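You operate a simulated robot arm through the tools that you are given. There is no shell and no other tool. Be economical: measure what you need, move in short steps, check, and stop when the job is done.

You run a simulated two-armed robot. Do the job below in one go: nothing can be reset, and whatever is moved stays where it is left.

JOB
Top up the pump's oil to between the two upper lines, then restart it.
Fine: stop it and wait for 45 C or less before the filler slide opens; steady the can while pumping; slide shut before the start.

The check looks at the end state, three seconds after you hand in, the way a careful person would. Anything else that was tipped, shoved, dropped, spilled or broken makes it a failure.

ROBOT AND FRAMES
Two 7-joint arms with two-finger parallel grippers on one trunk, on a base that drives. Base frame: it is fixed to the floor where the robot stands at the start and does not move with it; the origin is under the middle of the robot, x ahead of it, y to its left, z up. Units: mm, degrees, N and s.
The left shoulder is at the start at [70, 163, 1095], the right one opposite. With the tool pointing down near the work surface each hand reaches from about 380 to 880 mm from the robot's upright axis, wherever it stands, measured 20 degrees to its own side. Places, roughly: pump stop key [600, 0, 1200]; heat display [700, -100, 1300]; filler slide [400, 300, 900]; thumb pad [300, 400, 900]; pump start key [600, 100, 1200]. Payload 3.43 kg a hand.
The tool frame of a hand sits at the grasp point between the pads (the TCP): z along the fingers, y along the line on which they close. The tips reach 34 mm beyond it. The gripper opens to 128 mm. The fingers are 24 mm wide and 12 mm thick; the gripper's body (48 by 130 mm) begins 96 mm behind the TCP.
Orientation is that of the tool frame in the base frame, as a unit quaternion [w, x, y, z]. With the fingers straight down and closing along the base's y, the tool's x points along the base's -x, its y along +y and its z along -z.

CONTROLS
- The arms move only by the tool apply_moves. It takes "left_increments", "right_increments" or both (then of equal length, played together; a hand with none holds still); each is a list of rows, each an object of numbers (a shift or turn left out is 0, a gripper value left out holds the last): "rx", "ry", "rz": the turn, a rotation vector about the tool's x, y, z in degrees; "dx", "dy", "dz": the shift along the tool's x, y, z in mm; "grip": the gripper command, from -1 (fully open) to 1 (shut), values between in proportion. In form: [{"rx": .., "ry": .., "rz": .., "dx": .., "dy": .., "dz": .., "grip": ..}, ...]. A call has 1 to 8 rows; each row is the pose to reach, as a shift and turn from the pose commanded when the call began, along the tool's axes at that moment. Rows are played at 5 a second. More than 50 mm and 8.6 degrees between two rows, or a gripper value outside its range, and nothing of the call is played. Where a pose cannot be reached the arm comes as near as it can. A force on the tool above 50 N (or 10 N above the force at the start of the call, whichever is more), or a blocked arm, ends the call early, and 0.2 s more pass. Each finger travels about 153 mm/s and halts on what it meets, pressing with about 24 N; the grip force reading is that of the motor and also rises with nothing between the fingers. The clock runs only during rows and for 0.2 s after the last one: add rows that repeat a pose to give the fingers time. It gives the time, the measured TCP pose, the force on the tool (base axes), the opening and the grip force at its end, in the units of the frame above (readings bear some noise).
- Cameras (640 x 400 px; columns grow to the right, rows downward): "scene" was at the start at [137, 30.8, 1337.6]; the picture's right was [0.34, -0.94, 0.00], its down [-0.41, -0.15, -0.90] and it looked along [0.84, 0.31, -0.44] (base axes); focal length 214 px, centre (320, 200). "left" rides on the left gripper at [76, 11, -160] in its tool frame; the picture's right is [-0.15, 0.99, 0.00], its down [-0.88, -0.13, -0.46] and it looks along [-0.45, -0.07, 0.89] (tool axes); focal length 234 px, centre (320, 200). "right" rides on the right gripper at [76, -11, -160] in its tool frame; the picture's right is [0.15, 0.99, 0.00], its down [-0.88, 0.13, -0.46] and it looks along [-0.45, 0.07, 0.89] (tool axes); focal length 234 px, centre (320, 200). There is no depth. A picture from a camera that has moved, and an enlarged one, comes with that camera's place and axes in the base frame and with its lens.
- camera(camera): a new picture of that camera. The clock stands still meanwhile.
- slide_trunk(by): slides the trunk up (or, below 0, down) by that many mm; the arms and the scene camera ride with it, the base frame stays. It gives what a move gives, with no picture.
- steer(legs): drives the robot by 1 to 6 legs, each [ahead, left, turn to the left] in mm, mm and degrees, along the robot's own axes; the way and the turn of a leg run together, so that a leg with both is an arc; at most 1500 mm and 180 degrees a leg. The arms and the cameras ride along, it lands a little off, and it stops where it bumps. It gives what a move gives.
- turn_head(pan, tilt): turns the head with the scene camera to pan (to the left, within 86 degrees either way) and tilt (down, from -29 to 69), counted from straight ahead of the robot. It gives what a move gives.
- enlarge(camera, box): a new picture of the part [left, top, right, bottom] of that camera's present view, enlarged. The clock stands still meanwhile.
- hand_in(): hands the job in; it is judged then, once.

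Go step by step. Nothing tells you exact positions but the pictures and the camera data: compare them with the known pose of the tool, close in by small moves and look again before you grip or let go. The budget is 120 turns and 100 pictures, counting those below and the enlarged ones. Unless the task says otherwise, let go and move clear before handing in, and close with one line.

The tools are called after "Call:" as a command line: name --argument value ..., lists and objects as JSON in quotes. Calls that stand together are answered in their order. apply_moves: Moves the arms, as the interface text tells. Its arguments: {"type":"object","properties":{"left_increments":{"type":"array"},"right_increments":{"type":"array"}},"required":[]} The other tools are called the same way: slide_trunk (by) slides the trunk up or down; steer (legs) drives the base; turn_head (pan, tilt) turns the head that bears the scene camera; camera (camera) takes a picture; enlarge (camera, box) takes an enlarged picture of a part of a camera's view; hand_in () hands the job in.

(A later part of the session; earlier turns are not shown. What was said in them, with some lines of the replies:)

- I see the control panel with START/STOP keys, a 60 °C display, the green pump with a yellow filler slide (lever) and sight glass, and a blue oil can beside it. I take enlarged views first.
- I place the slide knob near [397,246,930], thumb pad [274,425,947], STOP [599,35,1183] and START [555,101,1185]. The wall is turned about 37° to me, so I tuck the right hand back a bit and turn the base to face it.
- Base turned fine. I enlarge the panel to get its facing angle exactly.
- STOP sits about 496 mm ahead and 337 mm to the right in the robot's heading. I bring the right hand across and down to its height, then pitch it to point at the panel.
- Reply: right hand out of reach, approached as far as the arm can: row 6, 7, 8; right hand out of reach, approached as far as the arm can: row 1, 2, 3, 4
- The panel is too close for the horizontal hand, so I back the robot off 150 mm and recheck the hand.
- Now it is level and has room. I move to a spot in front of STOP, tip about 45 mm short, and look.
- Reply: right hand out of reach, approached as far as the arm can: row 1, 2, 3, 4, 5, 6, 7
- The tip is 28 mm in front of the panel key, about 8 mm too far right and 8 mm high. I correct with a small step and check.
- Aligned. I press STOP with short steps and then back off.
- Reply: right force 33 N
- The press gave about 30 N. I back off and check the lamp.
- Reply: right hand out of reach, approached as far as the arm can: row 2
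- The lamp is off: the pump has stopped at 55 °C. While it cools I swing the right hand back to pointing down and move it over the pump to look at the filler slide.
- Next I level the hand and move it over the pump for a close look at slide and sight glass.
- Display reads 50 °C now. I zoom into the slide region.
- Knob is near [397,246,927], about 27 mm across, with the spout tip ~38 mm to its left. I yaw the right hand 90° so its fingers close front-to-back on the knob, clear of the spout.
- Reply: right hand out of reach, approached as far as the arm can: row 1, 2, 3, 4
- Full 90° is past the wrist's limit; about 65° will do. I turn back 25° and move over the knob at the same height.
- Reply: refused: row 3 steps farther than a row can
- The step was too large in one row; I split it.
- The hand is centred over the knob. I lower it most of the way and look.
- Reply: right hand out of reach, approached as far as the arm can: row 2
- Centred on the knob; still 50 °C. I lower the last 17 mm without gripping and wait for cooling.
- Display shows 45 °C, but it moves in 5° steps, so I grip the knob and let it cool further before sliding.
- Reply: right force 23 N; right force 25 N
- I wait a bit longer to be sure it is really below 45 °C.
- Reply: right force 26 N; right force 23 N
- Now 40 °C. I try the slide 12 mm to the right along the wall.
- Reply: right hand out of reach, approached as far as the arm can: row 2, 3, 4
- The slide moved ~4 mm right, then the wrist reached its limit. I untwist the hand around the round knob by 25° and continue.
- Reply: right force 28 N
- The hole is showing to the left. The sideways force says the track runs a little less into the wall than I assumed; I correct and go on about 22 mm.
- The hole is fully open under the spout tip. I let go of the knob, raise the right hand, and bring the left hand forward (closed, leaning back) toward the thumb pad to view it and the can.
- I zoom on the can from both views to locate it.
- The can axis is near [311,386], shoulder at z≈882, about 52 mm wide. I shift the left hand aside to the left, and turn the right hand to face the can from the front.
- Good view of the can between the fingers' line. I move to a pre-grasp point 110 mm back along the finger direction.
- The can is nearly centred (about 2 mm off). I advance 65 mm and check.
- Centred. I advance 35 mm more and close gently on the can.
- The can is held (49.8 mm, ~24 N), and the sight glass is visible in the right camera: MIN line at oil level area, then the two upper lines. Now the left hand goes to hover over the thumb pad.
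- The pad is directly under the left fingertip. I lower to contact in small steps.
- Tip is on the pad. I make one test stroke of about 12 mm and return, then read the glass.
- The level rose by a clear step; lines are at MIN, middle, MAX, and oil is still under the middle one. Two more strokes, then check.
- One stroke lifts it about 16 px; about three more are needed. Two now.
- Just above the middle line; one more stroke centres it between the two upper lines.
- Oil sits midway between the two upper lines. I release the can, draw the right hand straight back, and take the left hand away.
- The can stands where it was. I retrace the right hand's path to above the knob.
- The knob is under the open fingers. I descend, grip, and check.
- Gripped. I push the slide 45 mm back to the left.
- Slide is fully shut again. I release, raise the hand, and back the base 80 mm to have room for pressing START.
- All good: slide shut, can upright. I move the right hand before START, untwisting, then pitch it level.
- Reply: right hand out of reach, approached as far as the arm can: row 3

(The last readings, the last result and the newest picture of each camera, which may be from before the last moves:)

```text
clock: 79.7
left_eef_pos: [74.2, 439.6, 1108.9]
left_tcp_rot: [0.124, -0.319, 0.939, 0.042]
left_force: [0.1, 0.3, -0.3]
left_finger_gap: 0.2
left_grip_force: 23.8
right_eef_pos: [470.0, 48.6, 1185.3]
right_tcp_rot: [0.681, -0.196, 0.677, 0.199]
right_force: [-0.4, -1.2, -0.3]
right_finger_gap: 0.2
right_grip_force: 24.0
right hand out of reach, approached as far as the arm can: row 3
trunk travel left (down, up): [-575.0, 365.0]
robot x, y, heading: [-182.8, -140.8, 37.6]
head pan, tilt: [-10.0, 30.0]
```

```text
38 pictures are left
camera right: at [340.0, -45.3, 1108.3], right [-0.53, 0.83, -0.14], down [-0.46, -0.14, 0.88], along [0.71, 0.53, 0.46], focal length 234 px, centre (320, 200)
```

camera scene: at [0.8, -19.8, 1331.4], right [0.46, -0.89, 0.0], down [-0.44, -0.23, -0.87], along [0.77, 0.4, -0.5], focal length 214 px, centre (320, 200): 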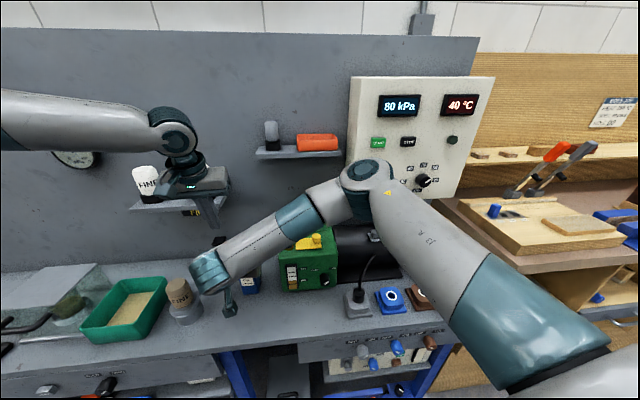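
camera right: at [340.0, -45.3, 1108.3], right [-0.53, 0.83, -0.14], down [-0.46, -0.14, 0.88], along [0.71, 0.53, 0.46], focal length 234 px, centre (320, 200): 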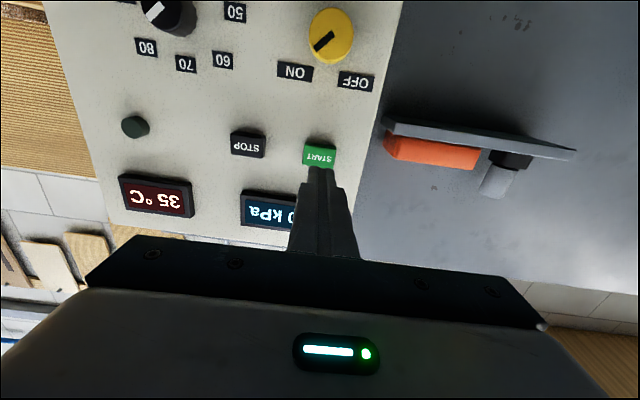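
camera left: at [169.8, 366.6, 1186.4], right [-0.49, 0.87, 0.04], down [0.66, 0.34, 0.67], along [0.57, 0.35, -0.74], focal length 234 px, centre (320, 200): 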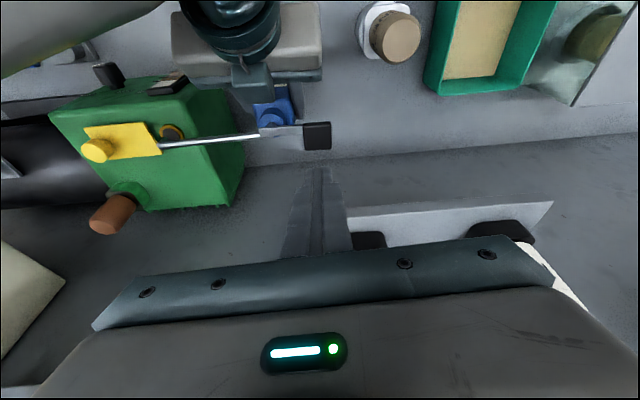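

START is dead ahead of the fingertips, about 60 mm away. I advance and press in small steps, then back off.

Call:
apply_moves --right_increments '[{"dz": 25}, {"dz": 48}, {"dz": 56}, {"dz": 61}, {"dz": 65}, {"dz": 69}, {"dz": 73}, {"dz": 76}]'

Call:
apply_moves --right_increments '[{"dz": -30}, {"dz": -60}, {"dz": -60, "dy": 0}]'

Call:
camera --camera "right"

```text
clock: 81.5
left_eef_pos: [76.1, 439.7, 1108.5]
left_tcp_rot: [0.123, -0.319, 0.939, 0.043]
left_force: [0.0, 0.0, -0.3]
left_finger_gap: 0.0
left_grip_force: 24.0
right_eef_pos: [525.4, 75.8, 1191.7]
right_tcp_rot: [0.673, -0.201, 0.683, 0.203]
right_force: [-0.7, -1.3, 0.2]
right_finger_gap: 0.0
right_grip_force: 23.7
right hand out of reach, approached as far as the arm can: row 3, 4, 5, 6, 7, 8
trunk travel left (down, up): [-575.0, 365.0]
robot x, y, heading: [-179.9, -138.8, 37.5]
head pan, tilt: [-10.0, 30.0]
```

```text
clock: 82.3
left_eef_pos: [76.4, 441.1, 1108.3]
left_tcp_rot: [0.124, -0.319, 0.939, 0.042]
left_force: [-0.1, -0.1, -0.2]
left_finger_gap: 0.0
left_grip_force: 23.7
right_eef_pos: [473.2, 43.9, 1190.0]
right_tcp_rot: [0.68, -0.197, 0.678, 0.197]
right_force: [-0.2, -0.6, 0.0]
right_finger_gap: 0.0
right_grip_force: 24.1
trunk travel left (down, up): [-575.0, 365.0]
robot x, y, heading: [-184.6, -142.6, 37.5]
head pan, tilt: [-10.0, 30.0]
```

```text
37 pictures are left
camera right: at [344.3, -50.4, 1114.8], right [-0.53, 0.83, -0.15], down [-0.46, -0.13, 0.88], along [0.71, 0.53, 0.45], focal length 234 px, centre (320, 200)
```

right: 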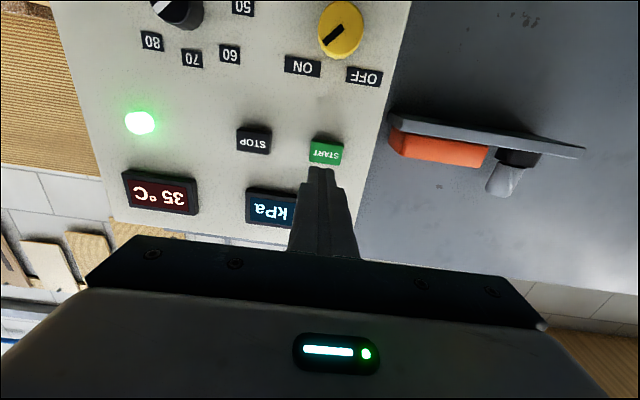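

The green lamp is on: the pump runs. A last look at the whole scene and the sight glass.

Call:
camera --camera "scene"

Call:
enlarge --camera "scene" --box '[220, 190, 340, 280]'

```text
36 pictures are left
camera scene: at [-61.8, -66.9, 1331.4], right [0.46, -0.89, 0.0], down [-0.44, -0.23, -0.87], along [0.77, 0.4, -0.5], focal length 214 px, centre (320, 200)
```

scene: 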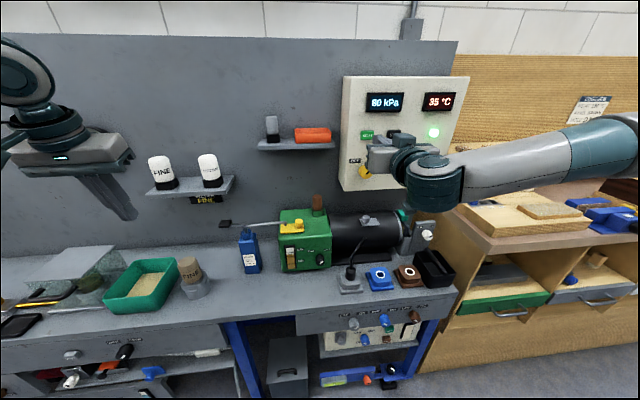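

```text
4.44 times, centred on (280, 235) of scene
camera zoom: at [-61.8, -66.9, 1331.4], right [0.46, -0.89, 0.0], down [-0.44, -0.23, -0.87], along [0.77, 0.4, -0.5], focal length 953 px, centre (498, 44)
```

zoom: 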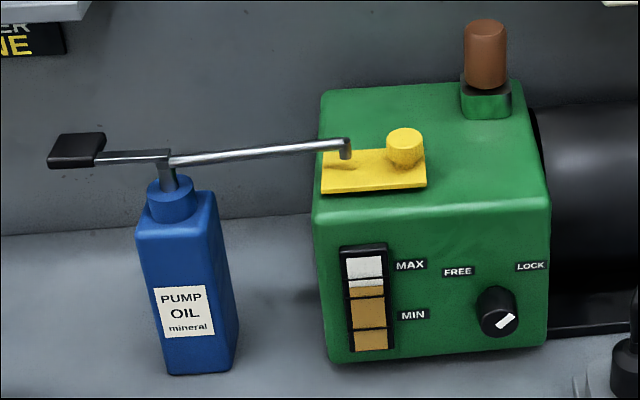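

The oil is between the two upper lines, the slide is shut, the can is upright, and the lamp is green. Both hands are clear, so I hand in.

Call:
hand_in

```text
The job is handed in.
```

The pump's oil is topped up to midway between the two upper lines, the filler slide is shut, and the pump is running again with its green lamp lit.
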